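You operate a simulated robot arm through the tools that you are given. There is no shell and no other tool. Be economical: measure what you need, move in short steps, check, and stop when the job is done.

Carry out the task below with a simulated robot arm. There is one attempt and no reset: what you move stays moved.

TASK
Grease the yellow roller as the card shows, then cap the filler pad.
Fine: stand the roller back where it was.
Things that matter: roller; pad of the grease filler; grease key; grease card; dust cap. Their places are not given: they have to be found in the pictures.

It is judged by the outcome, as a careful person would: the job done as asked, and still so three seconds after it is handed in. It fails if anything else is knocked over, pushed out of place, dropped, spilled or broken.

THE ROBOT
A 6-joint arm with a two-finger parallel gripper, fixed in place. Base frame: the origin is at the foot of the arm, x ahead of it, y to its left, z up; the work surface is at about z = 860. Lengths are in mm, angles in rad, forces in N, time in s.
With the tool pointing down near the work surface it reaches from about 240 to 640 mm from the base axis. Its first joint turns from -1.152 to 1.152 rad. Payload 2.7 kg.
Tool frame: the origin (TCP) lies between the finger pads and is the grasp point; the fingertips stand 23 mm ahead of it; z points along the fingers, y is the line along which they close. The gripper opens to 94 mm. The fingers are 38 mm wide and 10 mm thick; the gripper's body (54 by 96 mm) begins 39 mm behind the TCP.
Orientation is told as [roll, pitch, yaw] about the base's x, y, z axes, in that order, counted from this pose: with the fingers straight down and closing along the base's y, the tool's x points along the base's -x, its y along +y and its z along -z.

THE INTERFACE
- The arm moves only by the tool play_rows. Its argument "deltas" is a list of rows, each a list of 3 entries, a list of its own where there are three numbers: the turn, a rotation vector about the tool's x, y, z in rad, then the shift along the tool's x, y, z in mm, then the closure, from 0 (fully open) to 1 (shut). In form: [[[wx, wy, wz], [tx, ty, tz], fingers], ...]. A call has 1 to 8 rows; each row shifts and turns the commanded pose from where the row before left it, along the tool's axes as they then stand. A row lasts 0.2 s, in which the tool goes at most 50 mm and 0.15 rad; a call with a longer step from one row to the next is refused whole, and so is a gripper value outside its range. A pose out of reach is approached as far as the arm can. The call stops where the force on the tool passes 40 N (or 10 N more than at its start, if that is more) or the arm is blocked; 0.2 s more then pass. The fingers move at their own pace (about 45 mm/s each) and stop on an object; they squeeze with about 40 N. The grip force told is the motor's: it shows also when the fingers shut on nothing. Time passes only in rows, and 0.2 s behind the last, so rows that do not move let the fingers close. It gives the time, the measured TCP pose, the force on the tool (base axes), the opening and the grip force at its end, in the units of the frame above (readings bear some noise), and new pictures: "pictures" is both (left out), scene, wrist or none.
- Cameras (640 x 400 px; columns grow to the right, rows downward): "scene" is fixed at [73.3, -424.8, 1414.2]; the picture's right is [0.83, -0.56, 0.00], its down [-0.27, -0.39, -0.88] and it looks along [0.49, 0.73, -0.47] (base axes); focal length 324 px, centre (320, 200). "wrist" rides on the gripper at [-39, 0, -44] in the tool frame; the picture's right is [0.00, -1.00, 0.00], its down [0.97, 0.00, -0.24] and it looks along [0.24, 0.00, 0.97] (tool axes); focal length 218 px, centre (320, 200).
- locate(camera, pixels): for up to 12 pixels [column, row] of the newest picture of that camera ("zoom" is the newest enlarged one), the place [x, y, z] in the base frame of the surface seen there, good to about 2 mm. No time passes.
- close_up(camera, box): a new picture of the part [left, top, right, bottom] of that camera's present view, enlarged. No time passes.
- sign_off(): hands the job in; it is judged then, once.

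Work in short steps. Measure before you move; look again where a grasp or a placing could have gone wrong, and mend it. You have 80 turns and 120 pictures in all, those below and enlarged ones among them. Open the gripper and draw the arm clear of the work before you hand the job in, unless the task says otherwise; then end with one line.

The tools are called after "Emit:" as name(argument=value, ...) on one line, values as JSON. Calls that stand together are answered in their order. play_rows: Moves the arm, as the interface text tells. Its arguments: {"type":"object","properties":{"deltas":{"type":"array","items":{"type":"array"}},"pictures":{"type":"string","enum":["both","scene","wrist","none"]}},"required":["deltas"]} The other tools are called the same way: locate (camera, pixels) gives the place of the surface under pixels of a picture; close_up (camera, box) takes an enlarged picture of a part of a camera's view; sign_off () hands the job in.

At the start:

```text
time: 0.0
position: [369.0, 143.6, 1177.5]
ee_rot: [0.0, 0.001, 0.001]
wrist_force: [0.2, -0.4, -0.3]
grip_width: 93.9
finger_force: 0.1
```

scene: 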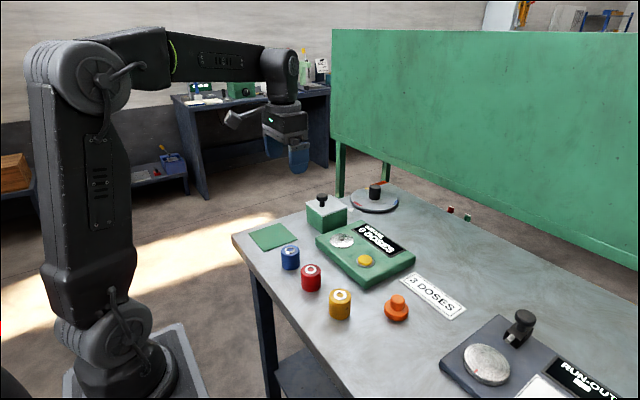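
wrist: 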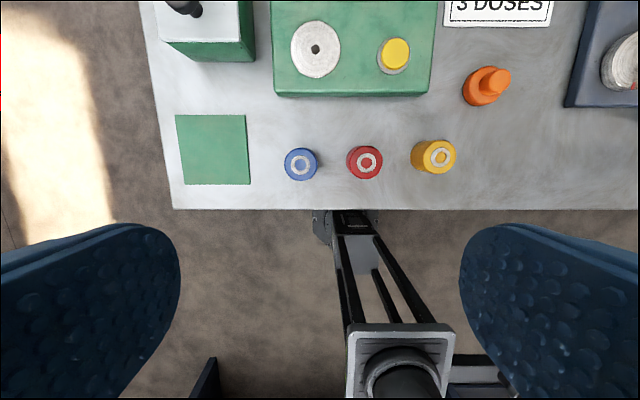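

The pictures show rollers (blue, red, yellow at 340,303), a green filler with a label, a "3 DOSES" card and an orange cap. I enlarge to read the details.

Emit:
close_up(camera="scene", box=[230, 170, 470, 330])

Emit:
close_up(camera="scene", box=[400, 250, 640, 400])

Emit:
locate(camera="scene", pixels=[[340, 295], [340, 312], [341, 241], [364, 261], [397, 299], [397, 312], [310, 271], [289, 250], [395, 268], [345, 255], [430, 330], [380, 240]])

Emit:
locate(camera="wrist", pixels=[[440, 155], [434, 168], [315, 50], [395, 53], [495, 80], [480, 95], [366, 162], [300, 163], [275, 90], [430, 85], [430, 10], [275, 5]])

```text
2.50 times, centred on (350, 250) of scene
```

zoom: 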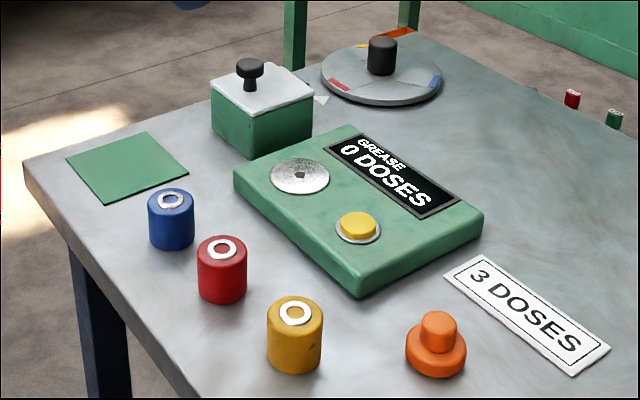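

```text
2.67 times, centred on (520, 325) of scene
```

zoom: 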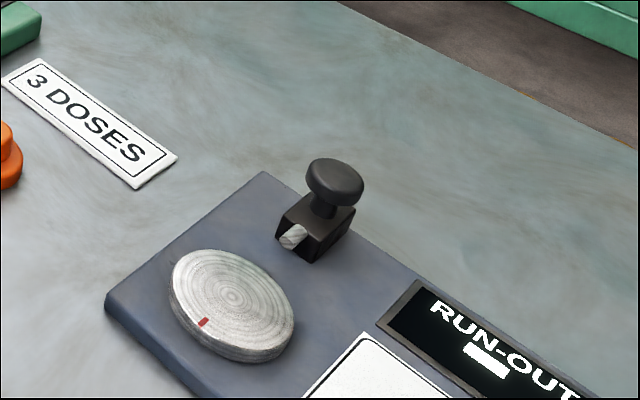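

```text
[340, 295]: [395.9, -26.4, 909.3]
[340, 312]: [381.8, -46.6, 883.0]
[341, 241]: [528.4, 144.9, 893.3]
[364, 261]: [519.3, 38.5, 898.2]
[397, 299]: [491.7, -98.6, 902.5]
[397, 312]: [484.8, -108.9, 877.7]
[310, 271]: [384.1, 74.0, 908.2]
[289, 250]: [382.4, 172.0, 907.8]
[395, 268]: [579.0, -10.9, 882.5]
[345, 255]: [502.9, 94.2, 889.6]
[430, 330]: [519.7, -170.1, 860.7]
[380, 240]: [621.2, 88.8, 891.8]
```

```text
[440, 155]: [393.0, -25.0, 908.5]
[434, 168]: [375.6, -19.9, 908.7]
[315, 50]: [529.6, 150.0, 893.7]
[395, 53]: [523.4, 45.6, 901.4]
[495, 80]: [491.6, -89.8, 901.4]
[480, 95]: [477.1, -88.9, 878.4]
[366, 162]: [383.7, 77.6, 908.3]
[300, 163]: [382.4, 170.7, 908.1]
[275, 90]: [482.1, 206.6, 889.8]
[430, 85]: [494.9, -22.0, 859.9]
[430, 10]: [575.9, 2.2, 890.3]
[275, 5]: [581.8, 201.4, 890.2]
```

Layout: pad about (529,149,894), key (521,43,900), cap (491,-96), roller (385,-27, top 909). I move above the yellow roller, still high, for a precise look.

Emit:
play_rows(deltas=[[[0, 0, 0], [-3, -34, 20], 0], [[0, 0, 0], [-3, -34, 20], 0], [[0, 0, 0], [-3, -34, 20], 0], [[0, 0, 0], [-3, -34, 20], 0], [[0, 0, 0], [-3, -34, 20], 0], [[0, 0, 0], [0, 0, 10], 0]], pictures="wrist")

```text
time: 1.4
position: [383.5, -27.7, 1067.4]
ee_rot: [0.0, 0.0, 0.001]
wrist_force: [-0.5, -0.5, -0.1]
grip_width: 94.2
finger_force: 0.1
```

wrist: 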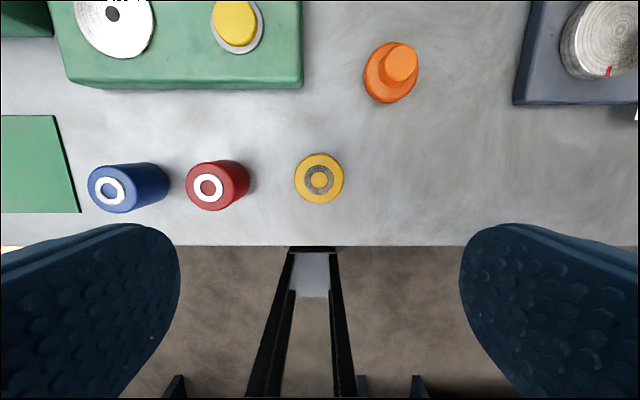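

The yellow roller top is at (320,179) in the wrist picture. I measure its edges, plus those of the cap, key and pad.

Emit:
close_up(camera="wrist", box=[270, 30, 430, 220])

Emit:
locate(camera="wrist", pixels=[[299, 178], [340, 178], [319, 179], [319, 160], [319, 199], [384, 62], [415, 62], [400, 48], [400, 76], [370, 80], [233, 22], [214, 22]])

```text
2.11 times, centred on (350, 125) of wrist
```

zoom: 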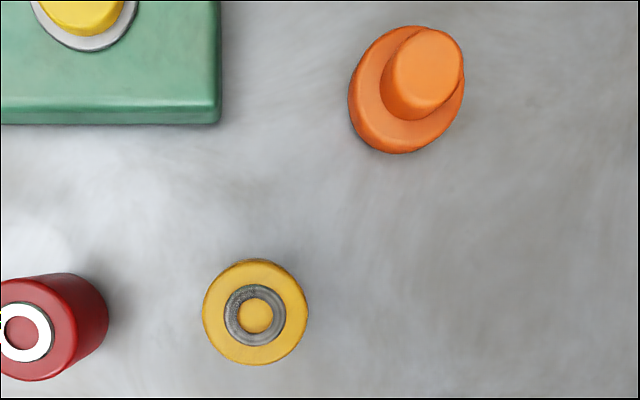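

```text
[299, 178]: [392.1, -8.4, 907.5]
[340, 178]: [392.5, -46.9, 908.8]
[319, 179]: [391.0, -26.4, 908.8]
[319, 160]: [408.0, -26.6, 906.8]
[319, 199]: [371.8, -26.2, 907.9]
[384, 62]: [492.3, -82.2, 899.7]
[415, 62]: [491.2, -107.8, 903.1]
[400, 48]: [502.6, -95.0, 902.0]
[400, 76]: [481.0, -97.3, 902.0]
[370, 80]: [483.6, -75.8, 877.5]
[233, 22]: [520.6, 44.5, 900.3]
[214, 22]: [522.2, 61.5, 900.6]
```

Roller centre is about (390,-26.8), diameter about 45, top 909. I descend to TCP z≈892 with the gripper open.

Emit:
play_rows(deltas=[[[0, 0, 0], [-6.5, 0.9, 35], 0], [[0, 0, 0], [0, 0, 35], 0], [[0, 0, 0], [0, 0, 35], 0], [[0, 0, 0], [0, 0, 30], 0], [[0, 0, 0], [0, 0, 25], 0], [[0, 0, 0], [0, 0, 15], 0], [[0, 0, 0], [0, 0, 0], 0]], pictures="both")

```text
time: 3.0
position: [390.4, -24.9, 892.5]
ee_rot: [0.001, 0.0, 0.0]
wrist_force: [-0.4, -0.7, -1.0]
grip_width: 94.1
finger_force: 0.1
```

scene: 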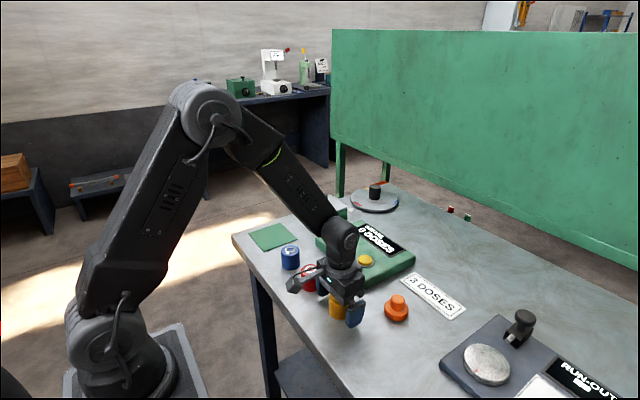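
wrist: 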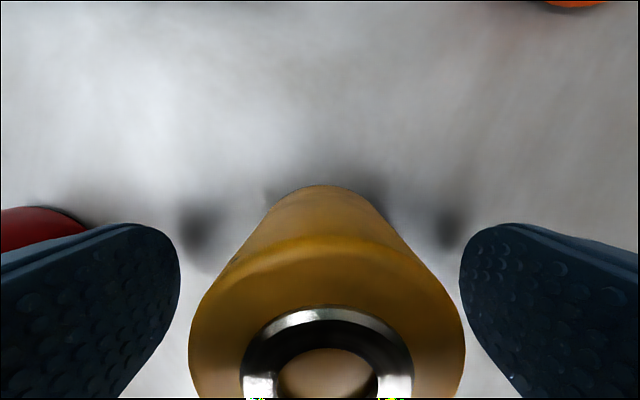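

The roller sits slightly right of centre (col 327 against 320), so I shift about 1 mm and close.

Emit:
play_rows(deltas=[[[0, 0, 0], [0, -1.2, 0], 0], [[0, 0, 0], [0, 0, 0], 0.5], [[0, 0, 0], [0, 0, 0], 1], [[0, 0, 0], [0, 0, 0], 1], [[0, 0, 0], [0, 0, 0], 1], [[0, 0, 0], [0, 0, 0], 1]], pictures="wrist")

```text
time: 4.4
position: [389.8, -25.0, 892.4]
ee_rot: [0.0, 0.0, -0.001]
wrist_force: [0.7, -0.9, 0.5]
grip_width: 47.1
finger_force: 39.9
```

wrist: 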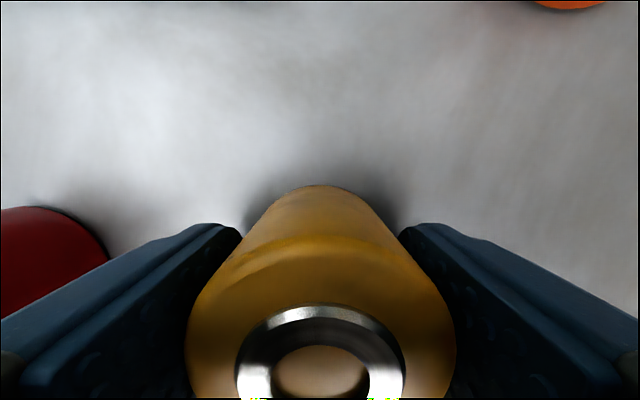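

Gripped at 47 mm, 40 N. I lift straight up and move toward the pad, high above everything, to measure the pad centre.

Emit:
play_rows(deltas=[[[0, 0, 0], [0, 0, -15], 1], [[0, 0, 0], [0, 0, -35], 1], [[0, 0, 0], [0, 0, -40], 1], [[0, 0, 0], [0, 20, -40], 1], [[0, 0, 0], [-10, 40, 0], 1], [[0, 0, 0], [-10, 40, 0], 1], [[0, 0, 0], [-10, 40, 0], 1], [[0, 0, 0], [-10, 35, 0], 1]], pictures="both")

```text
time: 6.2
position: [431.4, 149.5, 1023.3]
ee_rot: [0.0, -0.002, -0.003]
wrist_force: [0.4, 0.2, 0.2]
grip_width: 0.1
finger_force: 39.7
```

scene: 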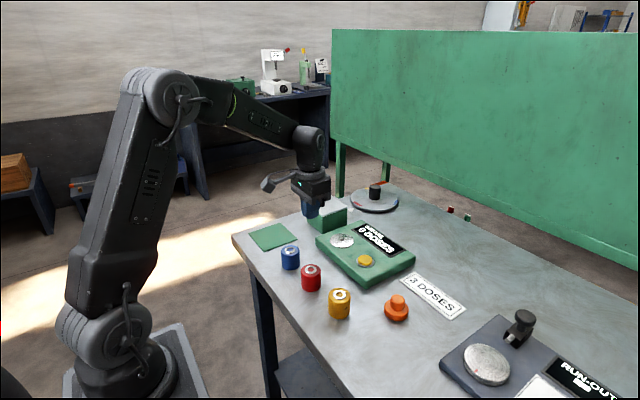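
wrist: 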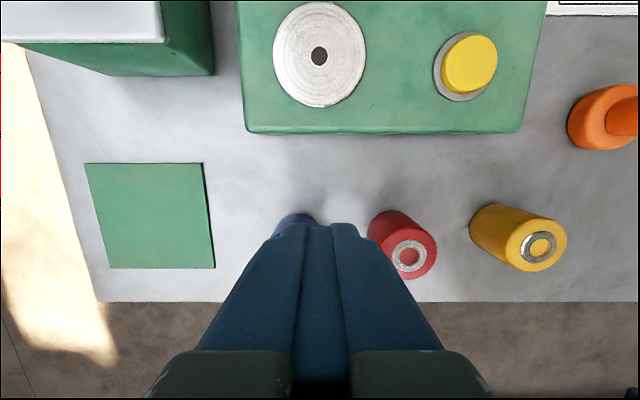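

The fingers are shut on nothing: the roller slipped out, and it still seems to stand at its place. I measure it, plus the pad, key and cap.

Emit:
locate(camera="wrist", pixels=[[541, 246], [517, 246], [566, 246], [319, 56], [275, 56], [365, 56], [319, 105], [319, 8], [470, 65], [545, 222]])

Emit:
close_up(camera="wrist", box=[440, 180, 600, 280])

Emit:
close_up(camera="scene", box=[280, 210, 440, 330])

Emit:
locate(camera="scene", pixels=[[340, 295], [331, 295], [350, 295]])

```text
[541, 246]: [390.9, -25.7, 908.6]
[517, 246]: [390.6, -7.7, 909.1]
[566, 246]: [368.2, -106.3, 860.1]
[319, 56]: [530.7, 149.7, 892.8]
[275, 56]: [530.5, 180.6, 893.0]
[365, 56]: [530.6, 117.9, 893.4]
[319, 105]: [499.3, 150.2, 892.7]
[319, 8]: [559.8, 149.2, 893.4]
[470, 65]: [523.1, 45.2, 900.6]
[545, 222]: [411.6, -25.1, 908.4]
```

```text
4.00 times, centred on (520, 230) of wrist
```

zoom: 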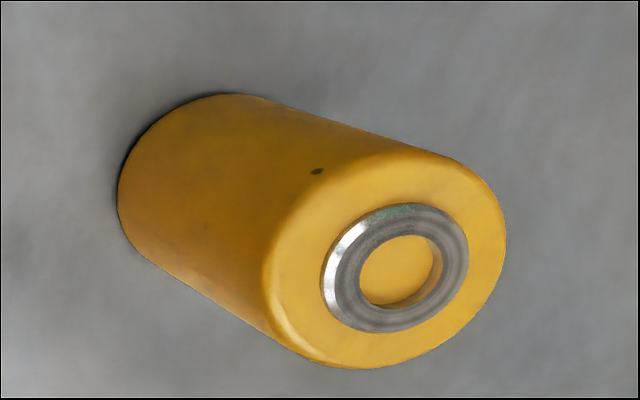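

```text
3.33 times, centred on (360, 270) of scene
```

zoom: 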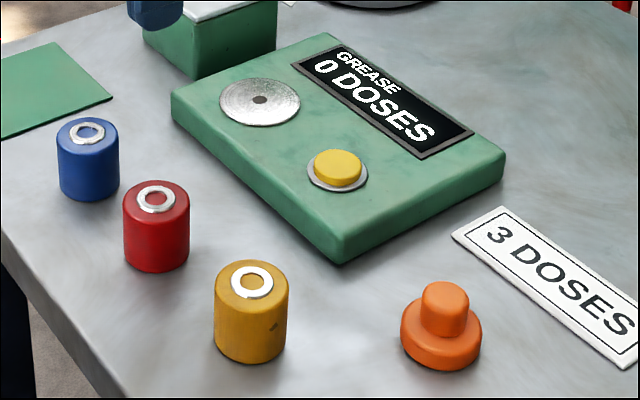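

```text
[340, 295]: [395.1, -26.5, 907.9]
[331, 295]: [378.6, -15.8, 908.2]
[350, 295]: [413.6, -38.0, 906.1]
```

The roller still stands at (390,-26), undisturbed. I go back, open on the way, and regrip slightly lower; this time I lift slowly.

Emit:
play_rows(deltas=[[[0, 0, 0], [10, -40, 0], 0], [[0, 0, 0], [10, -40, 0], 0], [[0, 0, 0], [10, -40, 0], 0], [[0, 0, 0], [10.5, -40, 0], 0], [[0, 0, 0], [0, -15, 20], 0], [[0, 0, 0], [0, 0, 35], 0], [[0, 0, 0], [0, 0, 35], 0], [[0, 0, 0], [0, 0, 25], 0]], pictures="wrist")

```text
time: 8.0
position: [389.5, -25.4, 907.2]
ee_rot: [0.0, -0.001, 0.001]
wrist_force: [0.3, 0.2, 0.7]
grip_width: 94.2
finger_force: 0.1
```

wrist: 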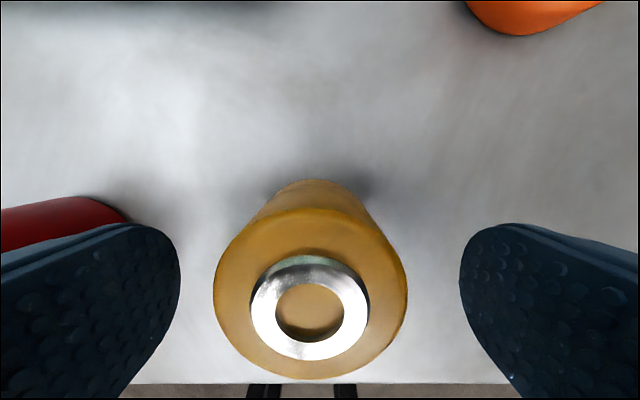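

The roller ring centre at (310,311) is about 2 mm off toward +y/+x. I correct, lower to z≈887, close and hold.

Emit:
play_rows(deltas=[[[0, 0, 0], [-1.5, 2, 10], 0], [[0, 0, 0], [0, 0, 10], 0], [[0, 0, 0], [0, 0, 0], 1], [[0, 0, 0], [0, 0, 0], 1], [[0, 0, 0], [0, 0, 0], 1], [[0, 0, 0], [0, 0, 0], 1], [[0, 0, 0], [0, 0, 0], 1], [[0, 0, 0], [0, 0, 0], 1]], pictures="wrist")

Emit:
play_rows(deltas=[[[0, 0, 0], [0, 0, -1], 1], [[0, 0, 0], [0, 0, -2], 1], [[0, 0, 0], [0, 0, -2], 1], [[0, 0, 0], [0, 0, -2], 1], [[0, 0, 0], [0, 0, 0], 1]], pictures="both")

```text
time: 9.8
position: [391.1, -24.4, 888.4]
ee_rot: [0.001, 0.0, 0.001]
wrist_force: [0.2, 0.3, -0.8]
grip_width: 47.3
finger_force: 40.1
```

wrist: 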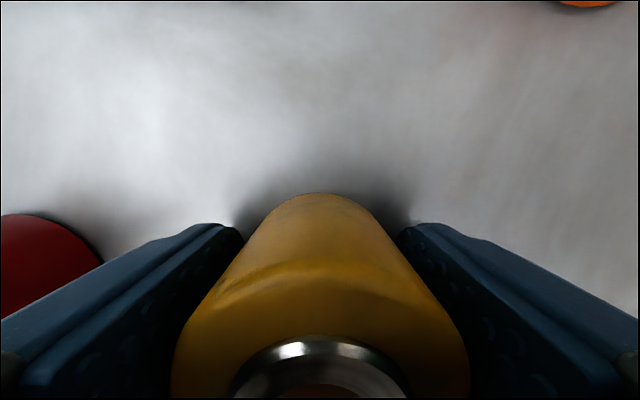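

```text
time: 11.0
position: [390.9, -23.5, 895.8]
ee_rot: [-0.001, 0.001, 0.001]
wrist_force: [-0.7, 0.0, -3.0]
grip_width: 47.5
finger_force: 40.3
```

scene: 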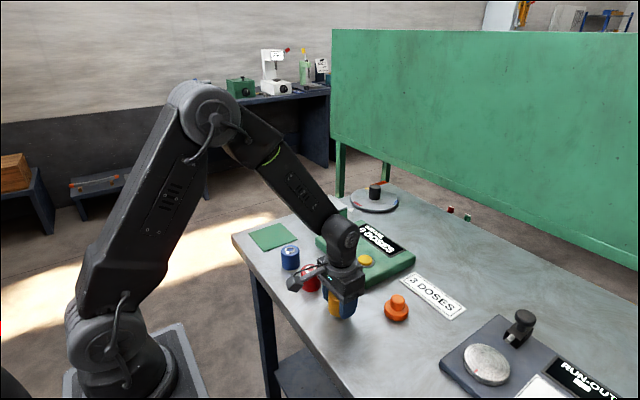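
wrist: 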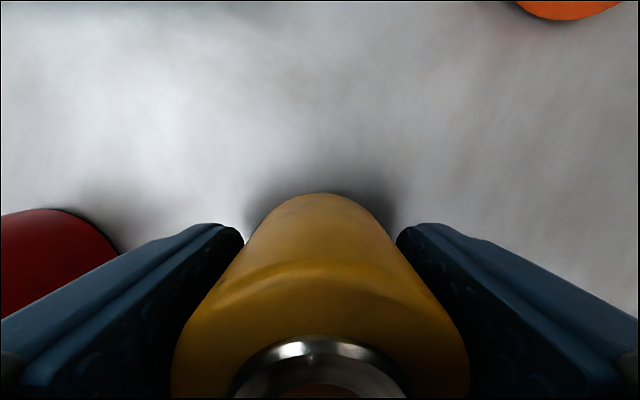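

The roller is held (3 N load, same view as before the lift). I raise slowly another 65 mm.

Emit:
play_rows(deltas=[[[0, 0, 0], [0, 0, -4], 1], [[0, 0, 0], [0, 0, -7], 1], [[0, 0, 0], [0, 0, -10], 1], [[0, 0, 0], [0, 0, -12], 1], [[0, 0, 0], [0, 0, -12], 1], [[0, 0, 0], [0, 0, -10], 1], [[0, 0, 0], [0, 0, -7], 1], [[0, 0, 0], [0, 0, -3], 1]], pictures="wrist")

```text
time: 12.8
position: [391.0, -25.3, 961.7]
ee_rot: [0.0, 0.0, 0.0]
wrist_force: [0.5, -0.3, -2.1]
grip_width: 47.5
finger_force: 39.9
```

wrist: 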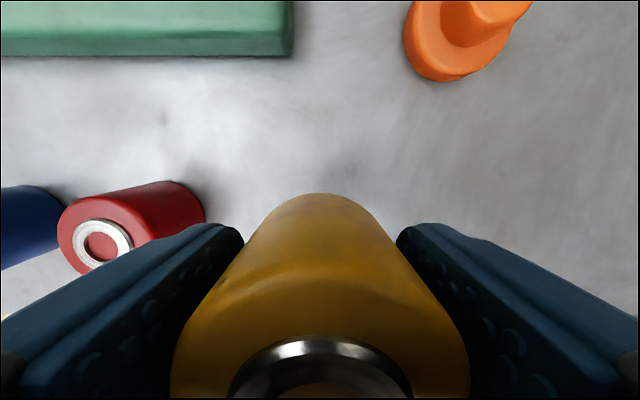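

Firm and stable. I carry it over toward the pad at (530.6,149.6) with a gentle speed ramp.

Emit:
play_rows(deltas=[[[0, 0, 0], [-5.6, 7, 0], 1], [[0, 0, 0], [-12.6, 15.7, 0], 1], [[0, 0, 0], [-19.5, 24.4, 0], 1], [[0, 0, 0], [-25.1, 31.3, 0], 1], [[0, 0, 0], [-25.1, 31.3, 0], 1], [[0, 0, 0], [-22.3, 27.8, 0], 1], [[0, 0, 0], [-18.2, 22.6, 0], 1], [[0, 0, 0], [-11.2, 13.9, 0], 1]], pictures="both")

```text
time: 14.6
position: [530.1, 149.8, 959.9]
ee_rot: [0.0, 0.0, 0.0]
wrist_force: [0.2, 0.2, -3.5]
grip_width: 47.6
finger_force: 39.9
```

scene: 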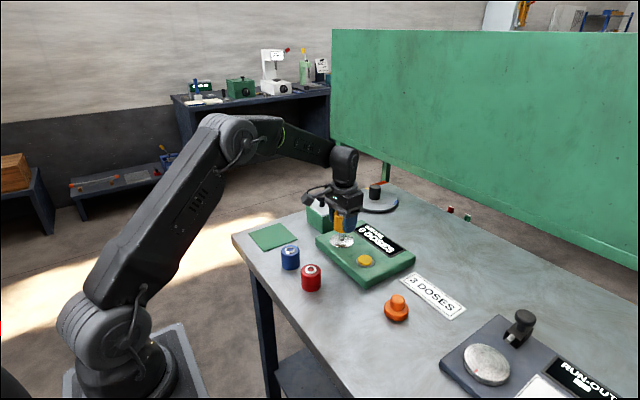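
wrist: 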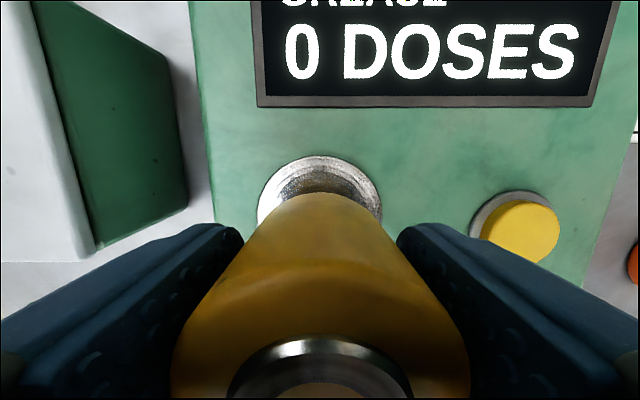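

Centred over the pad. I check the clearance to the white-lidded box on the left before lowering.

Emit:
locate(camera="wrist", pixels=[[185, 205], [98, 250], [80, 200], [40, 20], [270, 215], [376, 215], [520, 230]])

Emit:
play_rows(deltas=[[[0, 0, 0], [0, 0, 4], 1], [[0, 0, 0], [0, 0, 8], 1], [[0, 0, 0], [0, 0, 10], 1], [[0, 0, 0], [0, 0, 8], 1], [[0, 0, 0], [0, 0, 4], 1], [[0, 0, 0], [0, 0, 1], 1]], pictures="wrist")

```text
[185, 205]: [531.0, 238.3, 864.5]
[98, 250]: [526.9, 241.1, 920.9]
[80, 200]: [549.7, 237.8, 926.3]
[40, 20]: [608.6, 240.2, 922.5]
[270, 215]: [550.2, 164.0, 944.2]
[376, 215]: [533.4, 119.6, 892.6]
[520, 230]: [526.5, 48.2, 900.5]
```

```text
time: 16.0
position: [530.1, 150.0, 925.1]
ee_rot: [0.001, 0.001, 0.0]
wrist_force: [0.4, 0.0, -2.4]
grip_width: 47.4
finger_force: 39.6
```

wrist: 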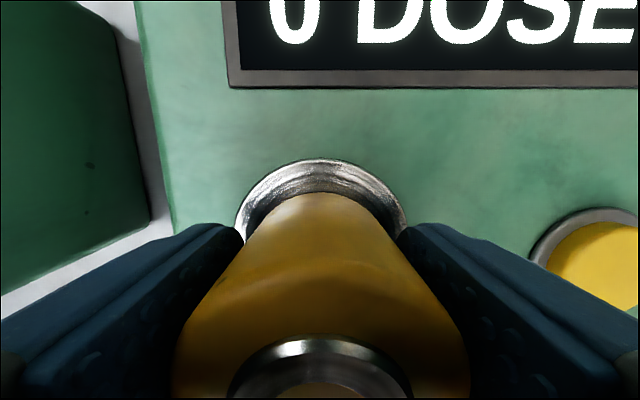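

Box edge at y≈238, finger reach 207: clear. I lower in 1 mm steps until contact.

Emit:
play_rows(deltas=[[[0, 0, 0], [0, 0, 1], 1], [[0, 0, 0], [0, 0, 1], 1], [[0, 0, 0], [0, 0, 1], 1], [[0, 0, 0], [0, 0, 0.5], 1]], pictures="none")

```text
time: 17.0
position: [530.7, 149.8, 921.3]
ee_rot: [0.0, 0.0, 0.0]
wrist_force: [-0.1, -0.2, -2.8]
grip_width: 47.3
finger_force: 39.9
```

Emit:
play_rows(deltas=[[[0, 0, 0], [0, 0, 0.5], 1], [[0, 0, 0], [0, 0, 0.5], 1]], pictures="none")

```text
time: 17.6
position: [530.1, 149.5, 922.6]
ee_rot: [0.001, -0.002, 0.0]
wrist_force: [-1.0, -1.0, 3.7]
grip_width: 47.9
finger_force: 40.4
```

Force turned to +3.7 N: the roller is resting on the pad. I open the fingers.

Emit:
play_rows(deltas=[[[0, 0, 0], [0, 0, 0], 0.4], [[0, 0, 0], [0, 0, 0], 0.2], [[0, 0, 0], [0, 0, 0], 0], [[0, 0, 0], [0, 0, 0], 0], [[0, 0, 0], [0, 0, 0], 0]], pictures="both")

```text
time: 18.8
position: [530.1, 148.5, 920.2]
ee_rot: [0.0, -0.001, 0.001]
wrist_force: [-0.6, 0.7, 0.0]
grip_width: 93.8
finger_force: 0.0
```

scene: 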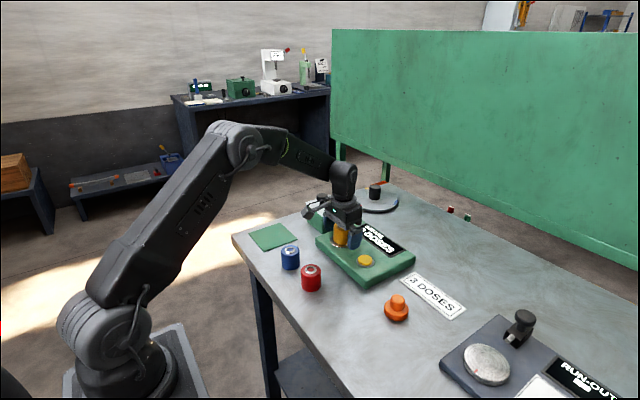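
wrist: 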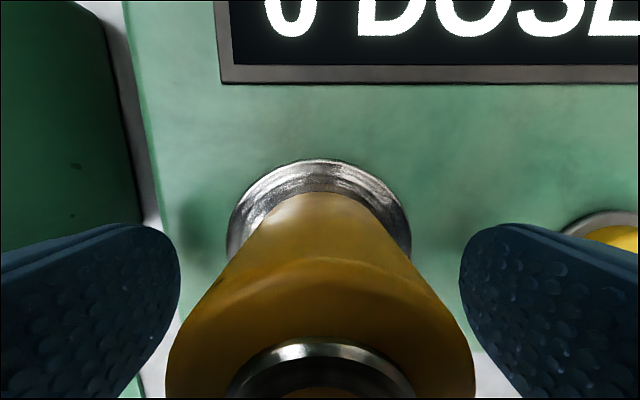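

The roller stands centred on the pad, and the gripper is clear. I rise and move above the key with fingers closing.

Emit:
play_rows(deltas=[[[0, 0, 0], [0, 0, -10], 0], [[0, 0, 0], [0, 0, -30], 0], [[0, 0, 0], [0, 0, -40], 0], [[0, 0, 0], [3, -30, 0], 1], [[0, 0, 0], [3, -40, 0], 1], [[0, 0, 0], [2, -34, 0], 1], [[0, 0, 0], [0, 0, 0], 1], [[0, 0, 0], [0, 0, 0], 1]], pictures="both")

```text
time: 20.6
position: [523.8, 44.9, 999.9]
ee_rot: [-0.002, -0.001, 0.001]
wrist_force: [-1.0, 0.6, 0.4]
grip_width: 0.0
finger_force: 13.4
```

scene: 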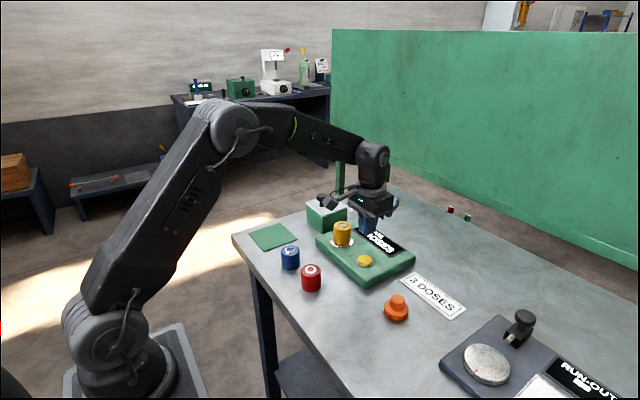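
wrist: 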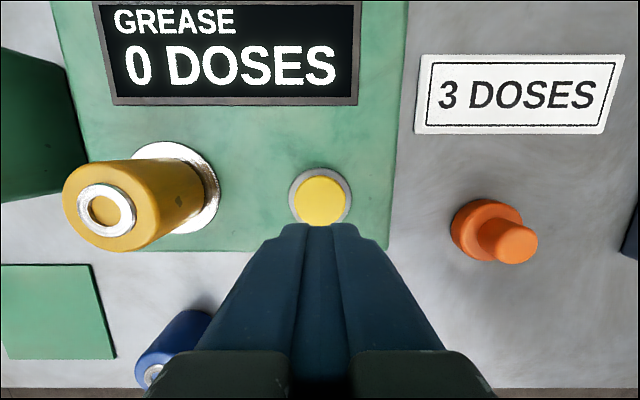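

The roller stands on the pad and the display reads 0. I verify the key centre and the roller.

Emit:
locate(camera="wrist", pixels=[[321, 200], [321, 180], [321, 220], [298, 200], [345, 200], [321, 172]])

Emit:
play_rows(deltas=[[[0, 0, 0], [1, 0, 30], 1], [[0, 0, 0], [0, 0, 30], 1], [[0, 0, 0], [0, 0, 10], 1]], pictures="wrist")

```text
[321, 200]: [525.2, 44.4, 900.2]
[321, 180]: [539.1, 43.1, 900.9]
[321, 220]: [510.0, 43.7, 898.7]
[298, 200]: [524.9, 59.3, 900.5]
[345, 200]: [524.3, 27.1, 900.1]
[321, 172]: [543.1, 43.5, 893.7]
```

```text
time: 21.4
position: [521.5, 45.6, 929.7]
ee_rot: [0.001, 0.0, 0.0]
wrist_force: [0.2, -0.7, -0.7]
grip_width: 0.0
finger_force: 40.2
```

wrist: 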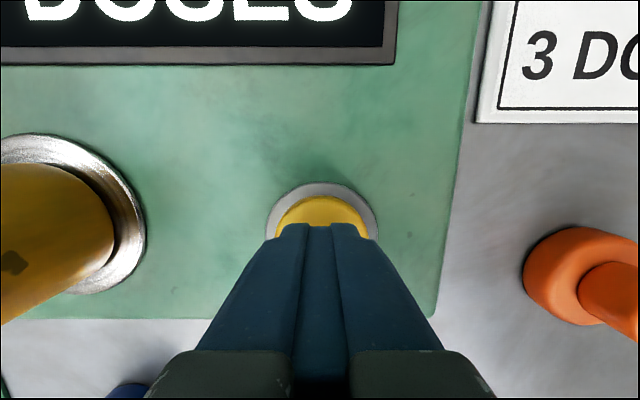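

Key centre is (524.5,43.5,900.5); the fingertips are now about 6 mm above it. I press gently in small steps while watching the force.

Emit:
play_rows(deltas=[[[0, 0, 0], [-2, -1, 4], 1], [[0, 0, 0], [0, 0, 1.5], 1], [[0, 0, 0], [0, 0, 1], 1], [[0, 0, 0], [0, 0, 1], 1], [[0, 0, 0], [0, 0, 1], 1]], pictures="scene")

Emit:
close_up(camera="scene", box=[300, 200, 440, 290])

```text
time: 22.6
position: [523.1, 44.1, 922.2]
ee_rot: [0.0, 0.0, 0.0]
wrist_force: [0.3, -1.1, 0.2]
grip_width: 0.0
finger_force: 40.5
```

scene: 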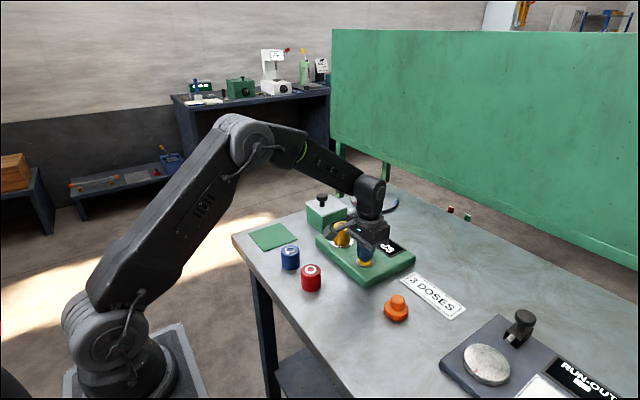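

```text
4.44 times, centred on (370, 245) of scene
```

zoom: 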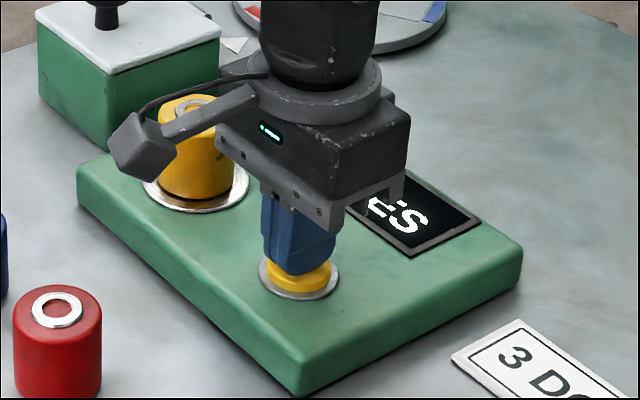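

No contact yet (0.2 N). I continue the press in 1 mm steps.

Emit:
play_rows(deltas=[[[0, 0, 0], [0, 0, 1], 1], [[0, 0, 0], [0, 0, 1], 1]], pictures="none")

```text
time: 23.2
position: [524.6, 44.8, 920.7]
ee_rot: [0.0, 0.0, 0.0]
wrist_force: [-0.2, -0.9, 2.0]
grip_width: 0.0
finger_force: 39.6
```

Emit:
play_rows(deltas=[[[0, 0, 0], [0, 0, 1], 1], [[0, 0, 0], [0, 0, 1], 1]], pictures="wrist")

```text
time: 23.8
position: [525.1, 44.9, 918.6]
ee_rot: [-0.001, -0.004, 0.0]
wrist_force: [-0.2, 0.8, 5.5]
grip_width: 0.1
finger_force: 39.5
```

wrist: 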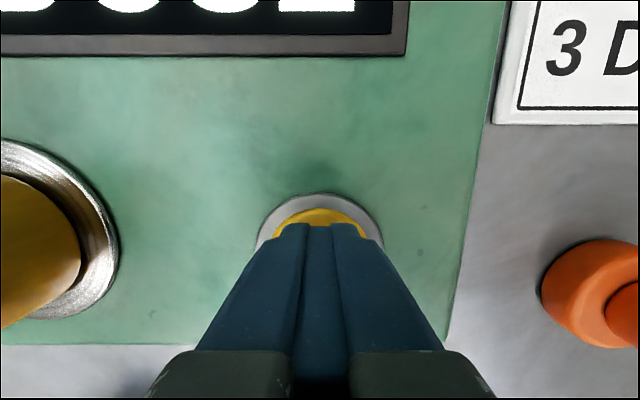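

The spring pushes back at about 5.5 N, and the display letters look changed. I release and lift enough to read the count.

Emit:
play_rows(deltas=[[[0, 0, 0], [0, 0, -2], 1], [[0, 0, 0], [0, 0, -5], 1], [[0, 0, 0], [0, 0, -28], 1], [[0, 0, 0], [0, 0, -30], 1]], pictures="wrist")

```text
time: 24.8
position: [523.3, 44.8, 984.5]
ee_rot: [0.0, 0.0, -0.001]
wrist_force: [-0.3, -0.3, 0.6]
grip_width: 0.0
finger_force: 39.9
```

wrist: 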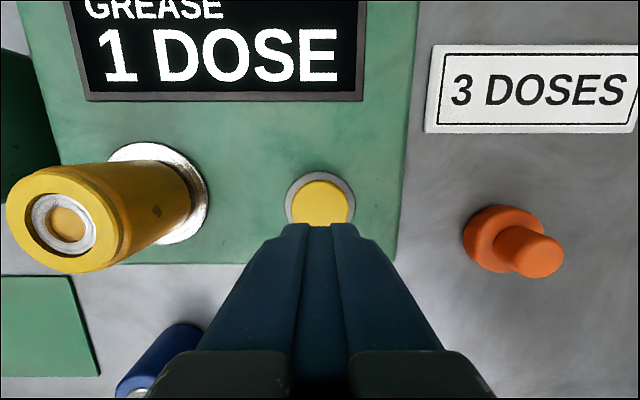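

One dose counted. I repeat the same press (65 mm down to the same depth) and lift to read.

Emit:
play_rows(deltas=[[[0, 0, 0], [0, 0, 30], 1], [[0, 0, 0], [0, 0, 28], 1], [[0, 0, 0], [0, 0, 4], 1], [[0, 0, 0], [0, 0, 1.5], 1], [[0, 0, 0], [0, 0, 1.5], 1], [[0, 0, 0], [0, 0, 0], 1]], pictures="none")

Emit:
play_rows(deltas=[[[0, 0, 0], [0, 0, -2], 1], [[0, 0, 0], [0, 0, -5], 1], [[0, 0, 0], [0, 0, -28], 1], [[0, 0, 0], [0, 0, -30], 1]], pictures="wrist")

```text
time: 26.2
position: [524.0, 45.1, 917.6]
ee_rot: [0.0, -0.001, 0.0]
wrist_force: [-1.3, 0.1, 4.8]
grip_width: 0.2
finger_force: 40.1
```

```text
time: 27.2
position: [525.2, 44.9, 983.6]
ee_rot: [0.002, 0.0, -0.001]
wrist_force: [-0.2, -0.1, -0.6]
grip_width: 0.0
finger_force: 40.2
```

wrist: 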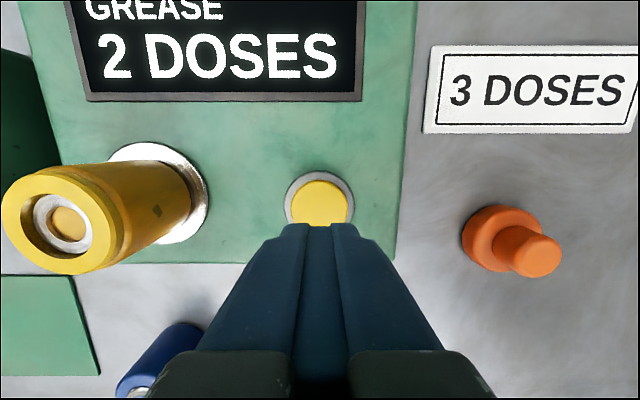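

Two doses. One more identical press.

Emit:
play_rows(deltas=[[[0, 0, 0], [0, 0, 30], 1], [[0, 0, 0], [0, 0, 28], 1], [[0, 0, 0], [0, 0, 4], 1], [[0, 0, 0], [0, 0, 1.5], 1], [[0, 0, 0], [0, 0, 1.5], 1], [[0, 0, 0], [0, 0, 0], 1]], pictures="none")

Emit:
play_rows(deltas=[[[0, 0, 0], [0, 0, -2], 1], [[0, 0, 0], [0, 0, -5], 1], [[0, 0, 0], [0, 0, -28], 1], [[0, 0, 0], [0, 0, -30], 1], [[0, 0, 0], [0, 0, -20], 1]], pictures="wrist")

```text
time: 28.6
position: [524.9, 45.1, 917.1]
ee_rot: [0.001, -0.003, -0.001]
wrist_force: [-1.2, -2.1, 6.0]
grip_width: 0.0
finger_force: 39.8
```

```text
time: 29.8
position: [523.4, 45.2, 1003.8]
ee_rot: [0.001, 0.0, 0.0]
wrist_force: [0.5, -0.1, 0.3]
grip_width: 0.0
finger_force: 39.9
```

wrist: 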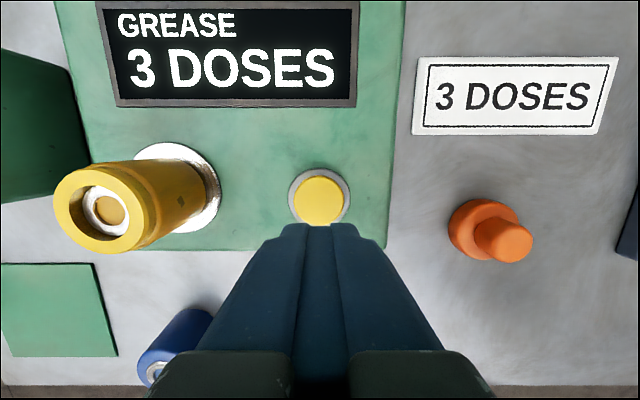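

Three doses shown. I return above the roller, opening the gripper on the way.

Emit:
play_rows(deltas=[[[0, 0, 0], [-2, 30, 0], 0], [[0, 0, 0], [-3, 40, 0], 0], [[0, 0, 0], [-2, 35, 0], 0], [[0, 0, 0], [0, 0, 0], 0], [[0, 0, 0], [0, 0, 20], 0], [[0, 0, 0], [0, 0, 25], 0]], pictures="wrist")

```text
time: 31.2
position: [530.7, 150.9, 957.3]
ee_rot: [0.001, 0.0, -0.001]
wrist_force: [-0.6, 0.2, 0.0]
grip_width: 93.7
finger_force: 0.1
```

wrist: 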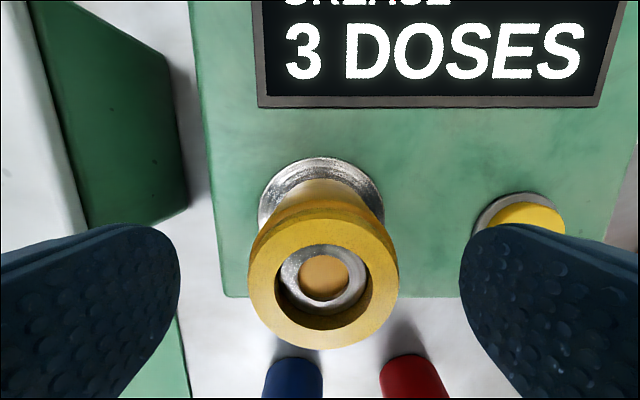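

The roller is well aligned (col 324). I descend the last 37 mm, close and hold.

Emit:
play_rows(deltas=[[[0, 0, 0], [0, -0.7, 17], 0], [[0, 0, 0], [0, 0, 12], 0], [[0, 0, 0], [0, 0, 8], 0], [[0, 0, 0], [0, 0, 0], 1], [[0, 0, 0], [0, 0, 0], 1], [[0, 0, 0], [0, 0, 0], 1], [[0, 0, 0], [0, 0, 0], 1], [[0, 0, 0], [0, 0, 0], 1]], pictures="none")

Emit:
play_rows(deltas=[[[0, 0, 0], [0, 0, 0], 1], [[0, 0, 0], [0, 0, -1], 1], [[0, 0, 0], [0, 0, -2], 1], [[0, 0, 0], [0, 0, -4], 1], [[0, 0, 0], [0, 0, -7], 1], [[0, 0, 0], [0, 0, -10], 1], [[0, 0, 0], [0, 0, -8], 1], [[0, 0, 0], [0, 0, -5], 1]], pictures="wrist")

```text
time: 33.0
position: [531.5, 148.6, 921.8]
ee_rot: [0.0, -0.002, 0.001]
wrist_force: [-0.3, 0.7, 0.5]
grip_width: 47.3
finger_force: 39.9
```

```text
time: 34.8
position: [529.7, 149.8, 958.3]
ee_rot: [0.0, 0.001, -0.001]
wrist_force: [0.1, 0.2, -2.5]
grip_width: 47.5
finger_force: 40.5
```

wrist: 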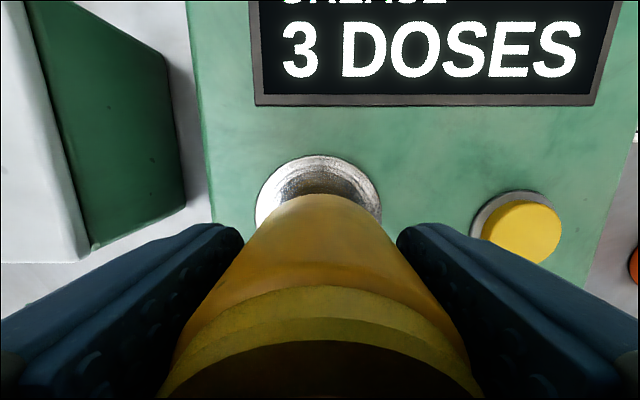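

Held. I carry the roller back to its home at (390.5,-26) by the same ramped path.

Emit:
play_rows(deltas=[[[0, 0, 0], [5.6, -7, 0], 1], [[0, 0, 0], [12.6, -15.8, 0], 1], [[0, 0, 0], [19.6, -24.6, 0], 1], [[0, 0, 0], [25.2, -31.6, 0], 1], [[0, 0, 0], [25.2, -31.6, 0], 1], [[0, 0, 0], [22.3, -28.1, 0], 1], [[0, 0, 0], [18.2, -22.8, 0], 1], [[0, 0, 0], [11.1, -14.1, 0], 1]], pictures="wrist")

Emit:
play_rows(deltas=[[[0, 0, 0], [0, 0, 0], 1], [[0, 0, 0], [0, 0, 5], 1], [[0, 0, 0], [0, 0, 12], 1], [[0, 0, 0], [0, 0, 15], 1], [[0, 0, 0], [0, 0, 15], 1], [[0, 0, 0], [0, 0, 10], 1], [[0, 0, 0], [0, 0, 6], 1], [[0, 0, 0], [0, 0, 2], 1]], pictures="none")

```text
time: 36.6
position: [389.7, -27.9, 957.3]
ee_rot: [-0.002, 0.001, 0.0]
wrist_force: [0.2, -0.5, -2.3]
grip_width: 47.4
finger_force: 39.8
```

wrist: 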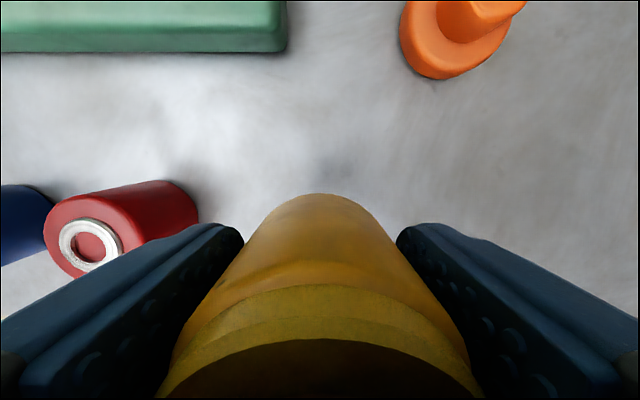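

```text
time: 38.4
position: [391.6, -27.2, 892.2]
ee_rot: [-0.002, 0.001, 0.0]
wrist_force: [-0.1, 0.5, -2.5]
grip_width: 47.4
finger_force: 40.3
```

About 3–4 mm above the table, at (391,-27). I lower in 1 mm steps until contact.

Emit:
play_rows(deltas=[[[0, 0, 0], [0, 0.5, 1], 1], [[0, 0, 0], [0, 0, 1], 1], [[0, 0, 0], [0, 0, 0.7], 1]], pictures="none")

Emit:
play_rows(deltas=[[[0, 0, 0], [0, 0, 0.7], 1]], pictures="none")

```text
time: 39.2
position: [390.0, -26.4, 889.5]
ee_rot: [0.0, 0.001, -0.001]
wrist_force: [0.6, -0.3, -3.1]
grip_width: 47.3
finger_force: 39.9
```

```text
time: 39.6
position: [390.5, -25.8, 889.8]
ee_rot: [0.001, -0.001, -0.001]
wrist_force: [-0.3, -0.2, -2.3]
grip_width: 47.4
finger_force: 40.0
```

Emit:
play_rows(deltas=[[[0, 0, 0], [0, 0, 0.7], 1]], pictures="none")

Emit:
play_rows(deltas=[[[0, 0, 0], [0, 0, 0.5], 1]], pictures="none")

```text
time: 40.0
position: [390.9, -25.2, 889.6]
ee_rot: [0.0, -0.001, 0.001]
wrist_force: [0.7, -0.4, -3.1]
grip_width: 47.6
finger_force: 40.0
```

```text
time: 40.4
position: [390.0, -25.5, 888.4]
ee_rot: [0.0, 0.0, 0.0]
wrist_force: [0.8, 0.6, -2.7]
grip_width: 47.4
finger_force: 40.5
```

Emit:
play_rows(deltas=[[[0, 0, 0], [0, 0, 0.5], 1]], pictures="none")

Emit:
play_rows(deltas=[[[0, 0, 0], [0, 0, 0.4], 1]], pictures="wrist")

```text
time: 40.8
position: [391.8, -26.3, 887.8]
ee_rot: [0.001, 0.0, 0.0]
wrist_force: [-1.9, 0.0, 2.3]
grip_width: 47.7
finger_force: 40.2
```

```text
time: 41.2
position: [390.4, -26.5, 888.9]
ee_rot: [-0.001, 0.001, 0.0]
wrist_force: [-4.9, 0.1, 10.3]
grip_width: 47.1
finger_force: 39.7
```

wrist: 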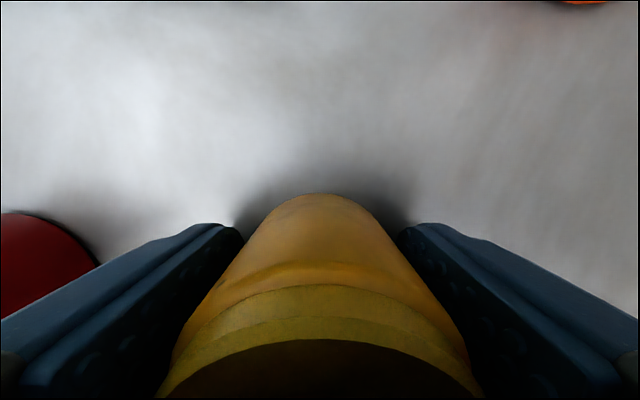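

Contact with the table (10 N); I ease up 0.4 mm, open, and rise clear.

Emit:
play_rows(deltas=[[[0, 0, 0], [0, 0, -0.4], 1], [[0, 0, 0], [0, 0, 0], 0.4], [[0, 0, 0], [0, 0, 0], 0.2], [[0, 0, 0], [0, 0, 0], 0], [[0, 0, 0], [0, 0, 0], 0], [[0, 0, 0], [0, 0, 0], 0]], pictures="none")

Emit:
play_rows(deltas=[[[0, 0, 0], [0, 0, -10], 0], [[0, 0, 0], [0, 0, -30], 0], [[0, 0, 0], [0, 0, -40], 0], [[0, 0, 0], [0, 0, -30], 0], [[0, 0, 0], [-20, -20, 0], 0], [[0, 0, 0], [-20, -25, 0], 0], [[0, 0, 0], [-20, -25, 0], 0]], pictures="both")

```text
time: 42.6
position: [391.3, -25.8, 887.0]
ee_rot: [0.0, -0.001, 0.001]
wrist_force: [-0.1, 0.0, 0.5]
grip_width: 94.1
finger_force: 0.0
```

```text
time: 44.2
position: [451.0, -96.2, 998.2]
ee_rot: [-0.001, 0.0, 0.0]
wrist_force: [-1.1, 0.3, -0.4]
grip_width: 93.8
finger_force: 0.0
```

scene: 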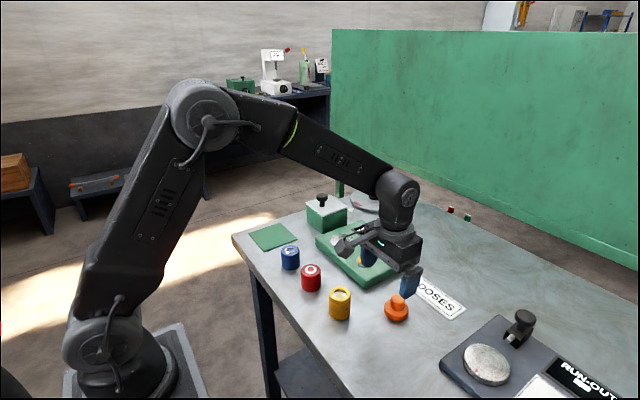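
wrist: 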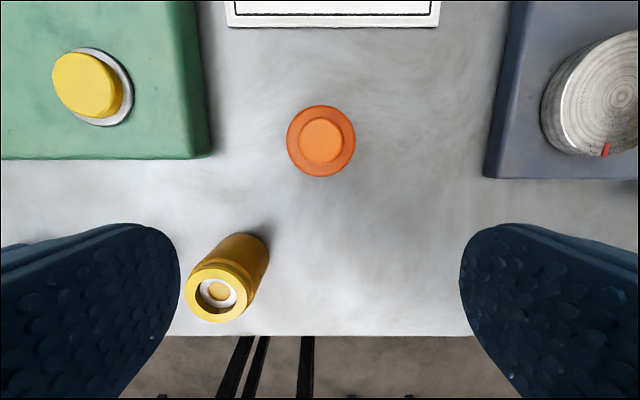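

The yellow roller stands back at its place. The cap is at (320,141); I measure it and check the roller location.

Emit:
locate(camera="wrist", pixels=[[320, 141], [300, 141], [341, 141], [320, 121], [320, 160], [290, 141], [351, 141], [320, 171], [320, 110], [219, 292], [228, 241], [207, 319]])

Emit:
locate(camera="scene", pixels=[[340, 295]])

Emit:
close_up(camera="scene", box=[310, 250, 440, 330])

```text
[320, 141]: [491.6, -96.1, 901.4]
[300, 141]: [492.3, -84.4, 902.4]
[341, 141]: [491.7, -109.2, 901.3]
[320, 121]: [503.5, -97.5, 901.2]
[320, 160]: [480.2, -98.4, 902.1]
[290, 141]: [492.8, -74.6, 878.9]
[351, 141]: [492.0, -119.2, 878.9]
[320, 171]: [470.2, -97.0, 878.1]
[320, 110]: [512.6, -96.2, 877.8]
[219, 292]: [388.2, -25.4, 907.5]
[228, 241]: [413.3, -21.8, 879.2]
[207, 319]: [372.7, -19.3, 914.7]
```

```text
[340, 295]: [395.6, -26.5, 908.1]
```

```text
4.92 times, centred on (375, 290) of scene
```

zoom: 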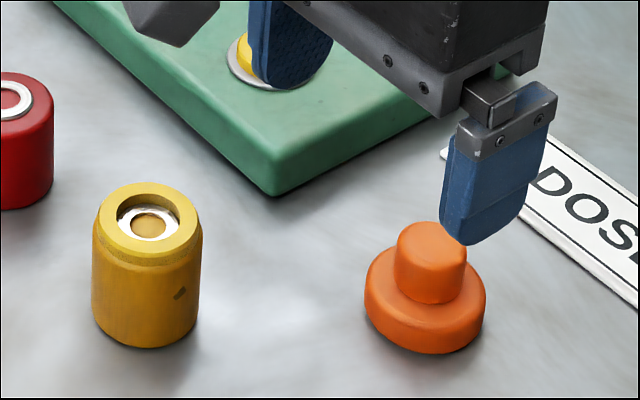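

Roller is back within about 1 mm. Cap centre is (492,-97), knob 25 mm wide, top 902, flange top 878. I move over it and descend to TCP z≈904 to grip the knob.

Emit:
play_rows(deltas=[[[0, 0, 0], [-20, -0.7, 0], 0.2], [[0, 0, 0], [-21, 0, 20], 0.3], [[0, 0, 0], [0, 0, 30], 0.3], [[0, 0, 0], [0, 0, 25], 0.3], [[0, 0, 0], [0, 0, 12], 0.3], [[0, 0, 0], [0, 0, 5], 0.3]], pictures="both")

```text
time: 45.6
position: [491.1, -96.3, 906.2]
ee_rot: [0.0, 0.0, -0.001]
wrist_force: [0.7, 0.1, -0.2]
grip_width: 65.7
finger_force: 0.0
```

scene: 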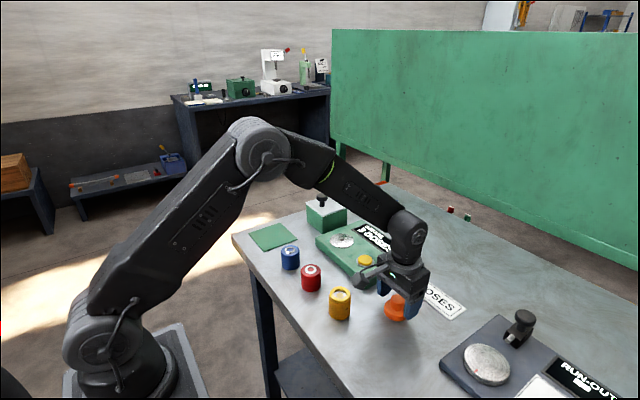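
wrist: 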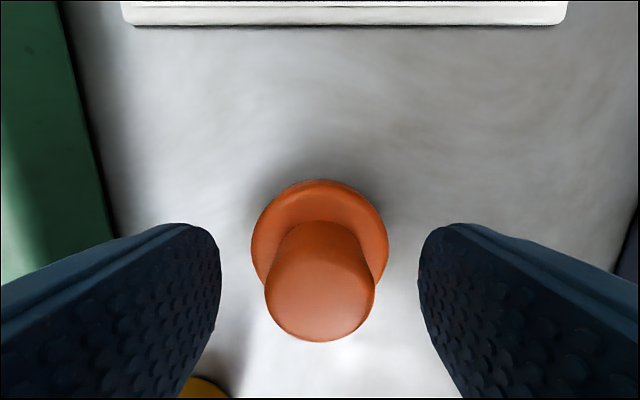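

Centred. I go down 2 mm and close.

Emit:
play_rows(deltas=[[[0, 0, 0], [0, 0, 2], 0.3], [[0, 0, 0], [0, 0, 0], 1], [[0, 0, 0], [0, 0, 0], 1], [[0, 0, 0], [0, 0, 0], 1], [[0, 0, 0], [0, 0, 0], 1], [[0, 0, 0], [0, 0, 0], 1]], pictures="none")

Emit:
play_rows(deltas=[[[0, 0, 0], [0, 0, -1], 1], [[0, 0, 0], [0, 0, -2], 1], [[0, 0, 0], [0, 0, -4], 1], [[0, 0, 0], [0, 0, -8], 1], [[0, 0, 0], [0, 0, -10], 1], [[0, 0, 0], [0, 0, -12], 1], [[0, 0, 0], [0, 0, -12], 1], [[0, 0, 0], [0, 0, -11], 1]], pictures="both")

```text
time: 47.0
position: [492.5, -97.0, 903.6]
ee_rot: [-0.001, 0.002, -0.002]
wrist_force: [0.1, 0.6, -0.1]
grip_width: 27.6
finger_force: 40.2
```

```text
time: 48.8
position: [492.8, -96.9, 965.7]
ee_rot: [0.0, -0.001, 0.001]
wrist_force: [-0.5, -0.4, -0.9]
grip_width: 27.6
finger_force: 40.1
```

scene: 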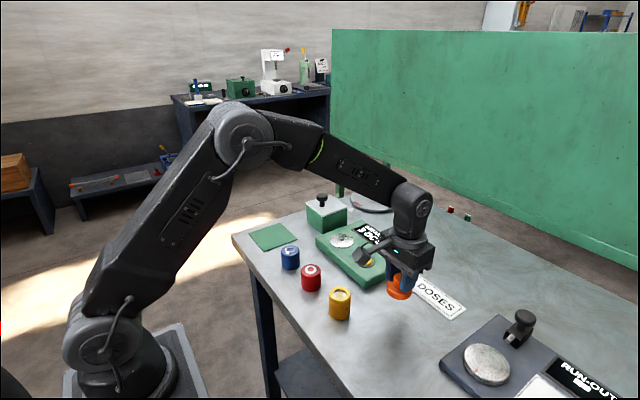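
wrist: 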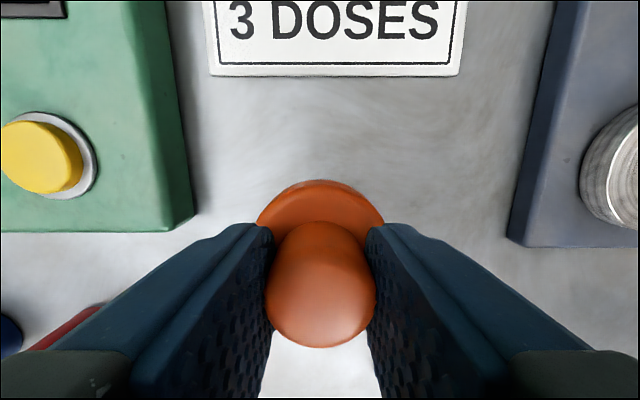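

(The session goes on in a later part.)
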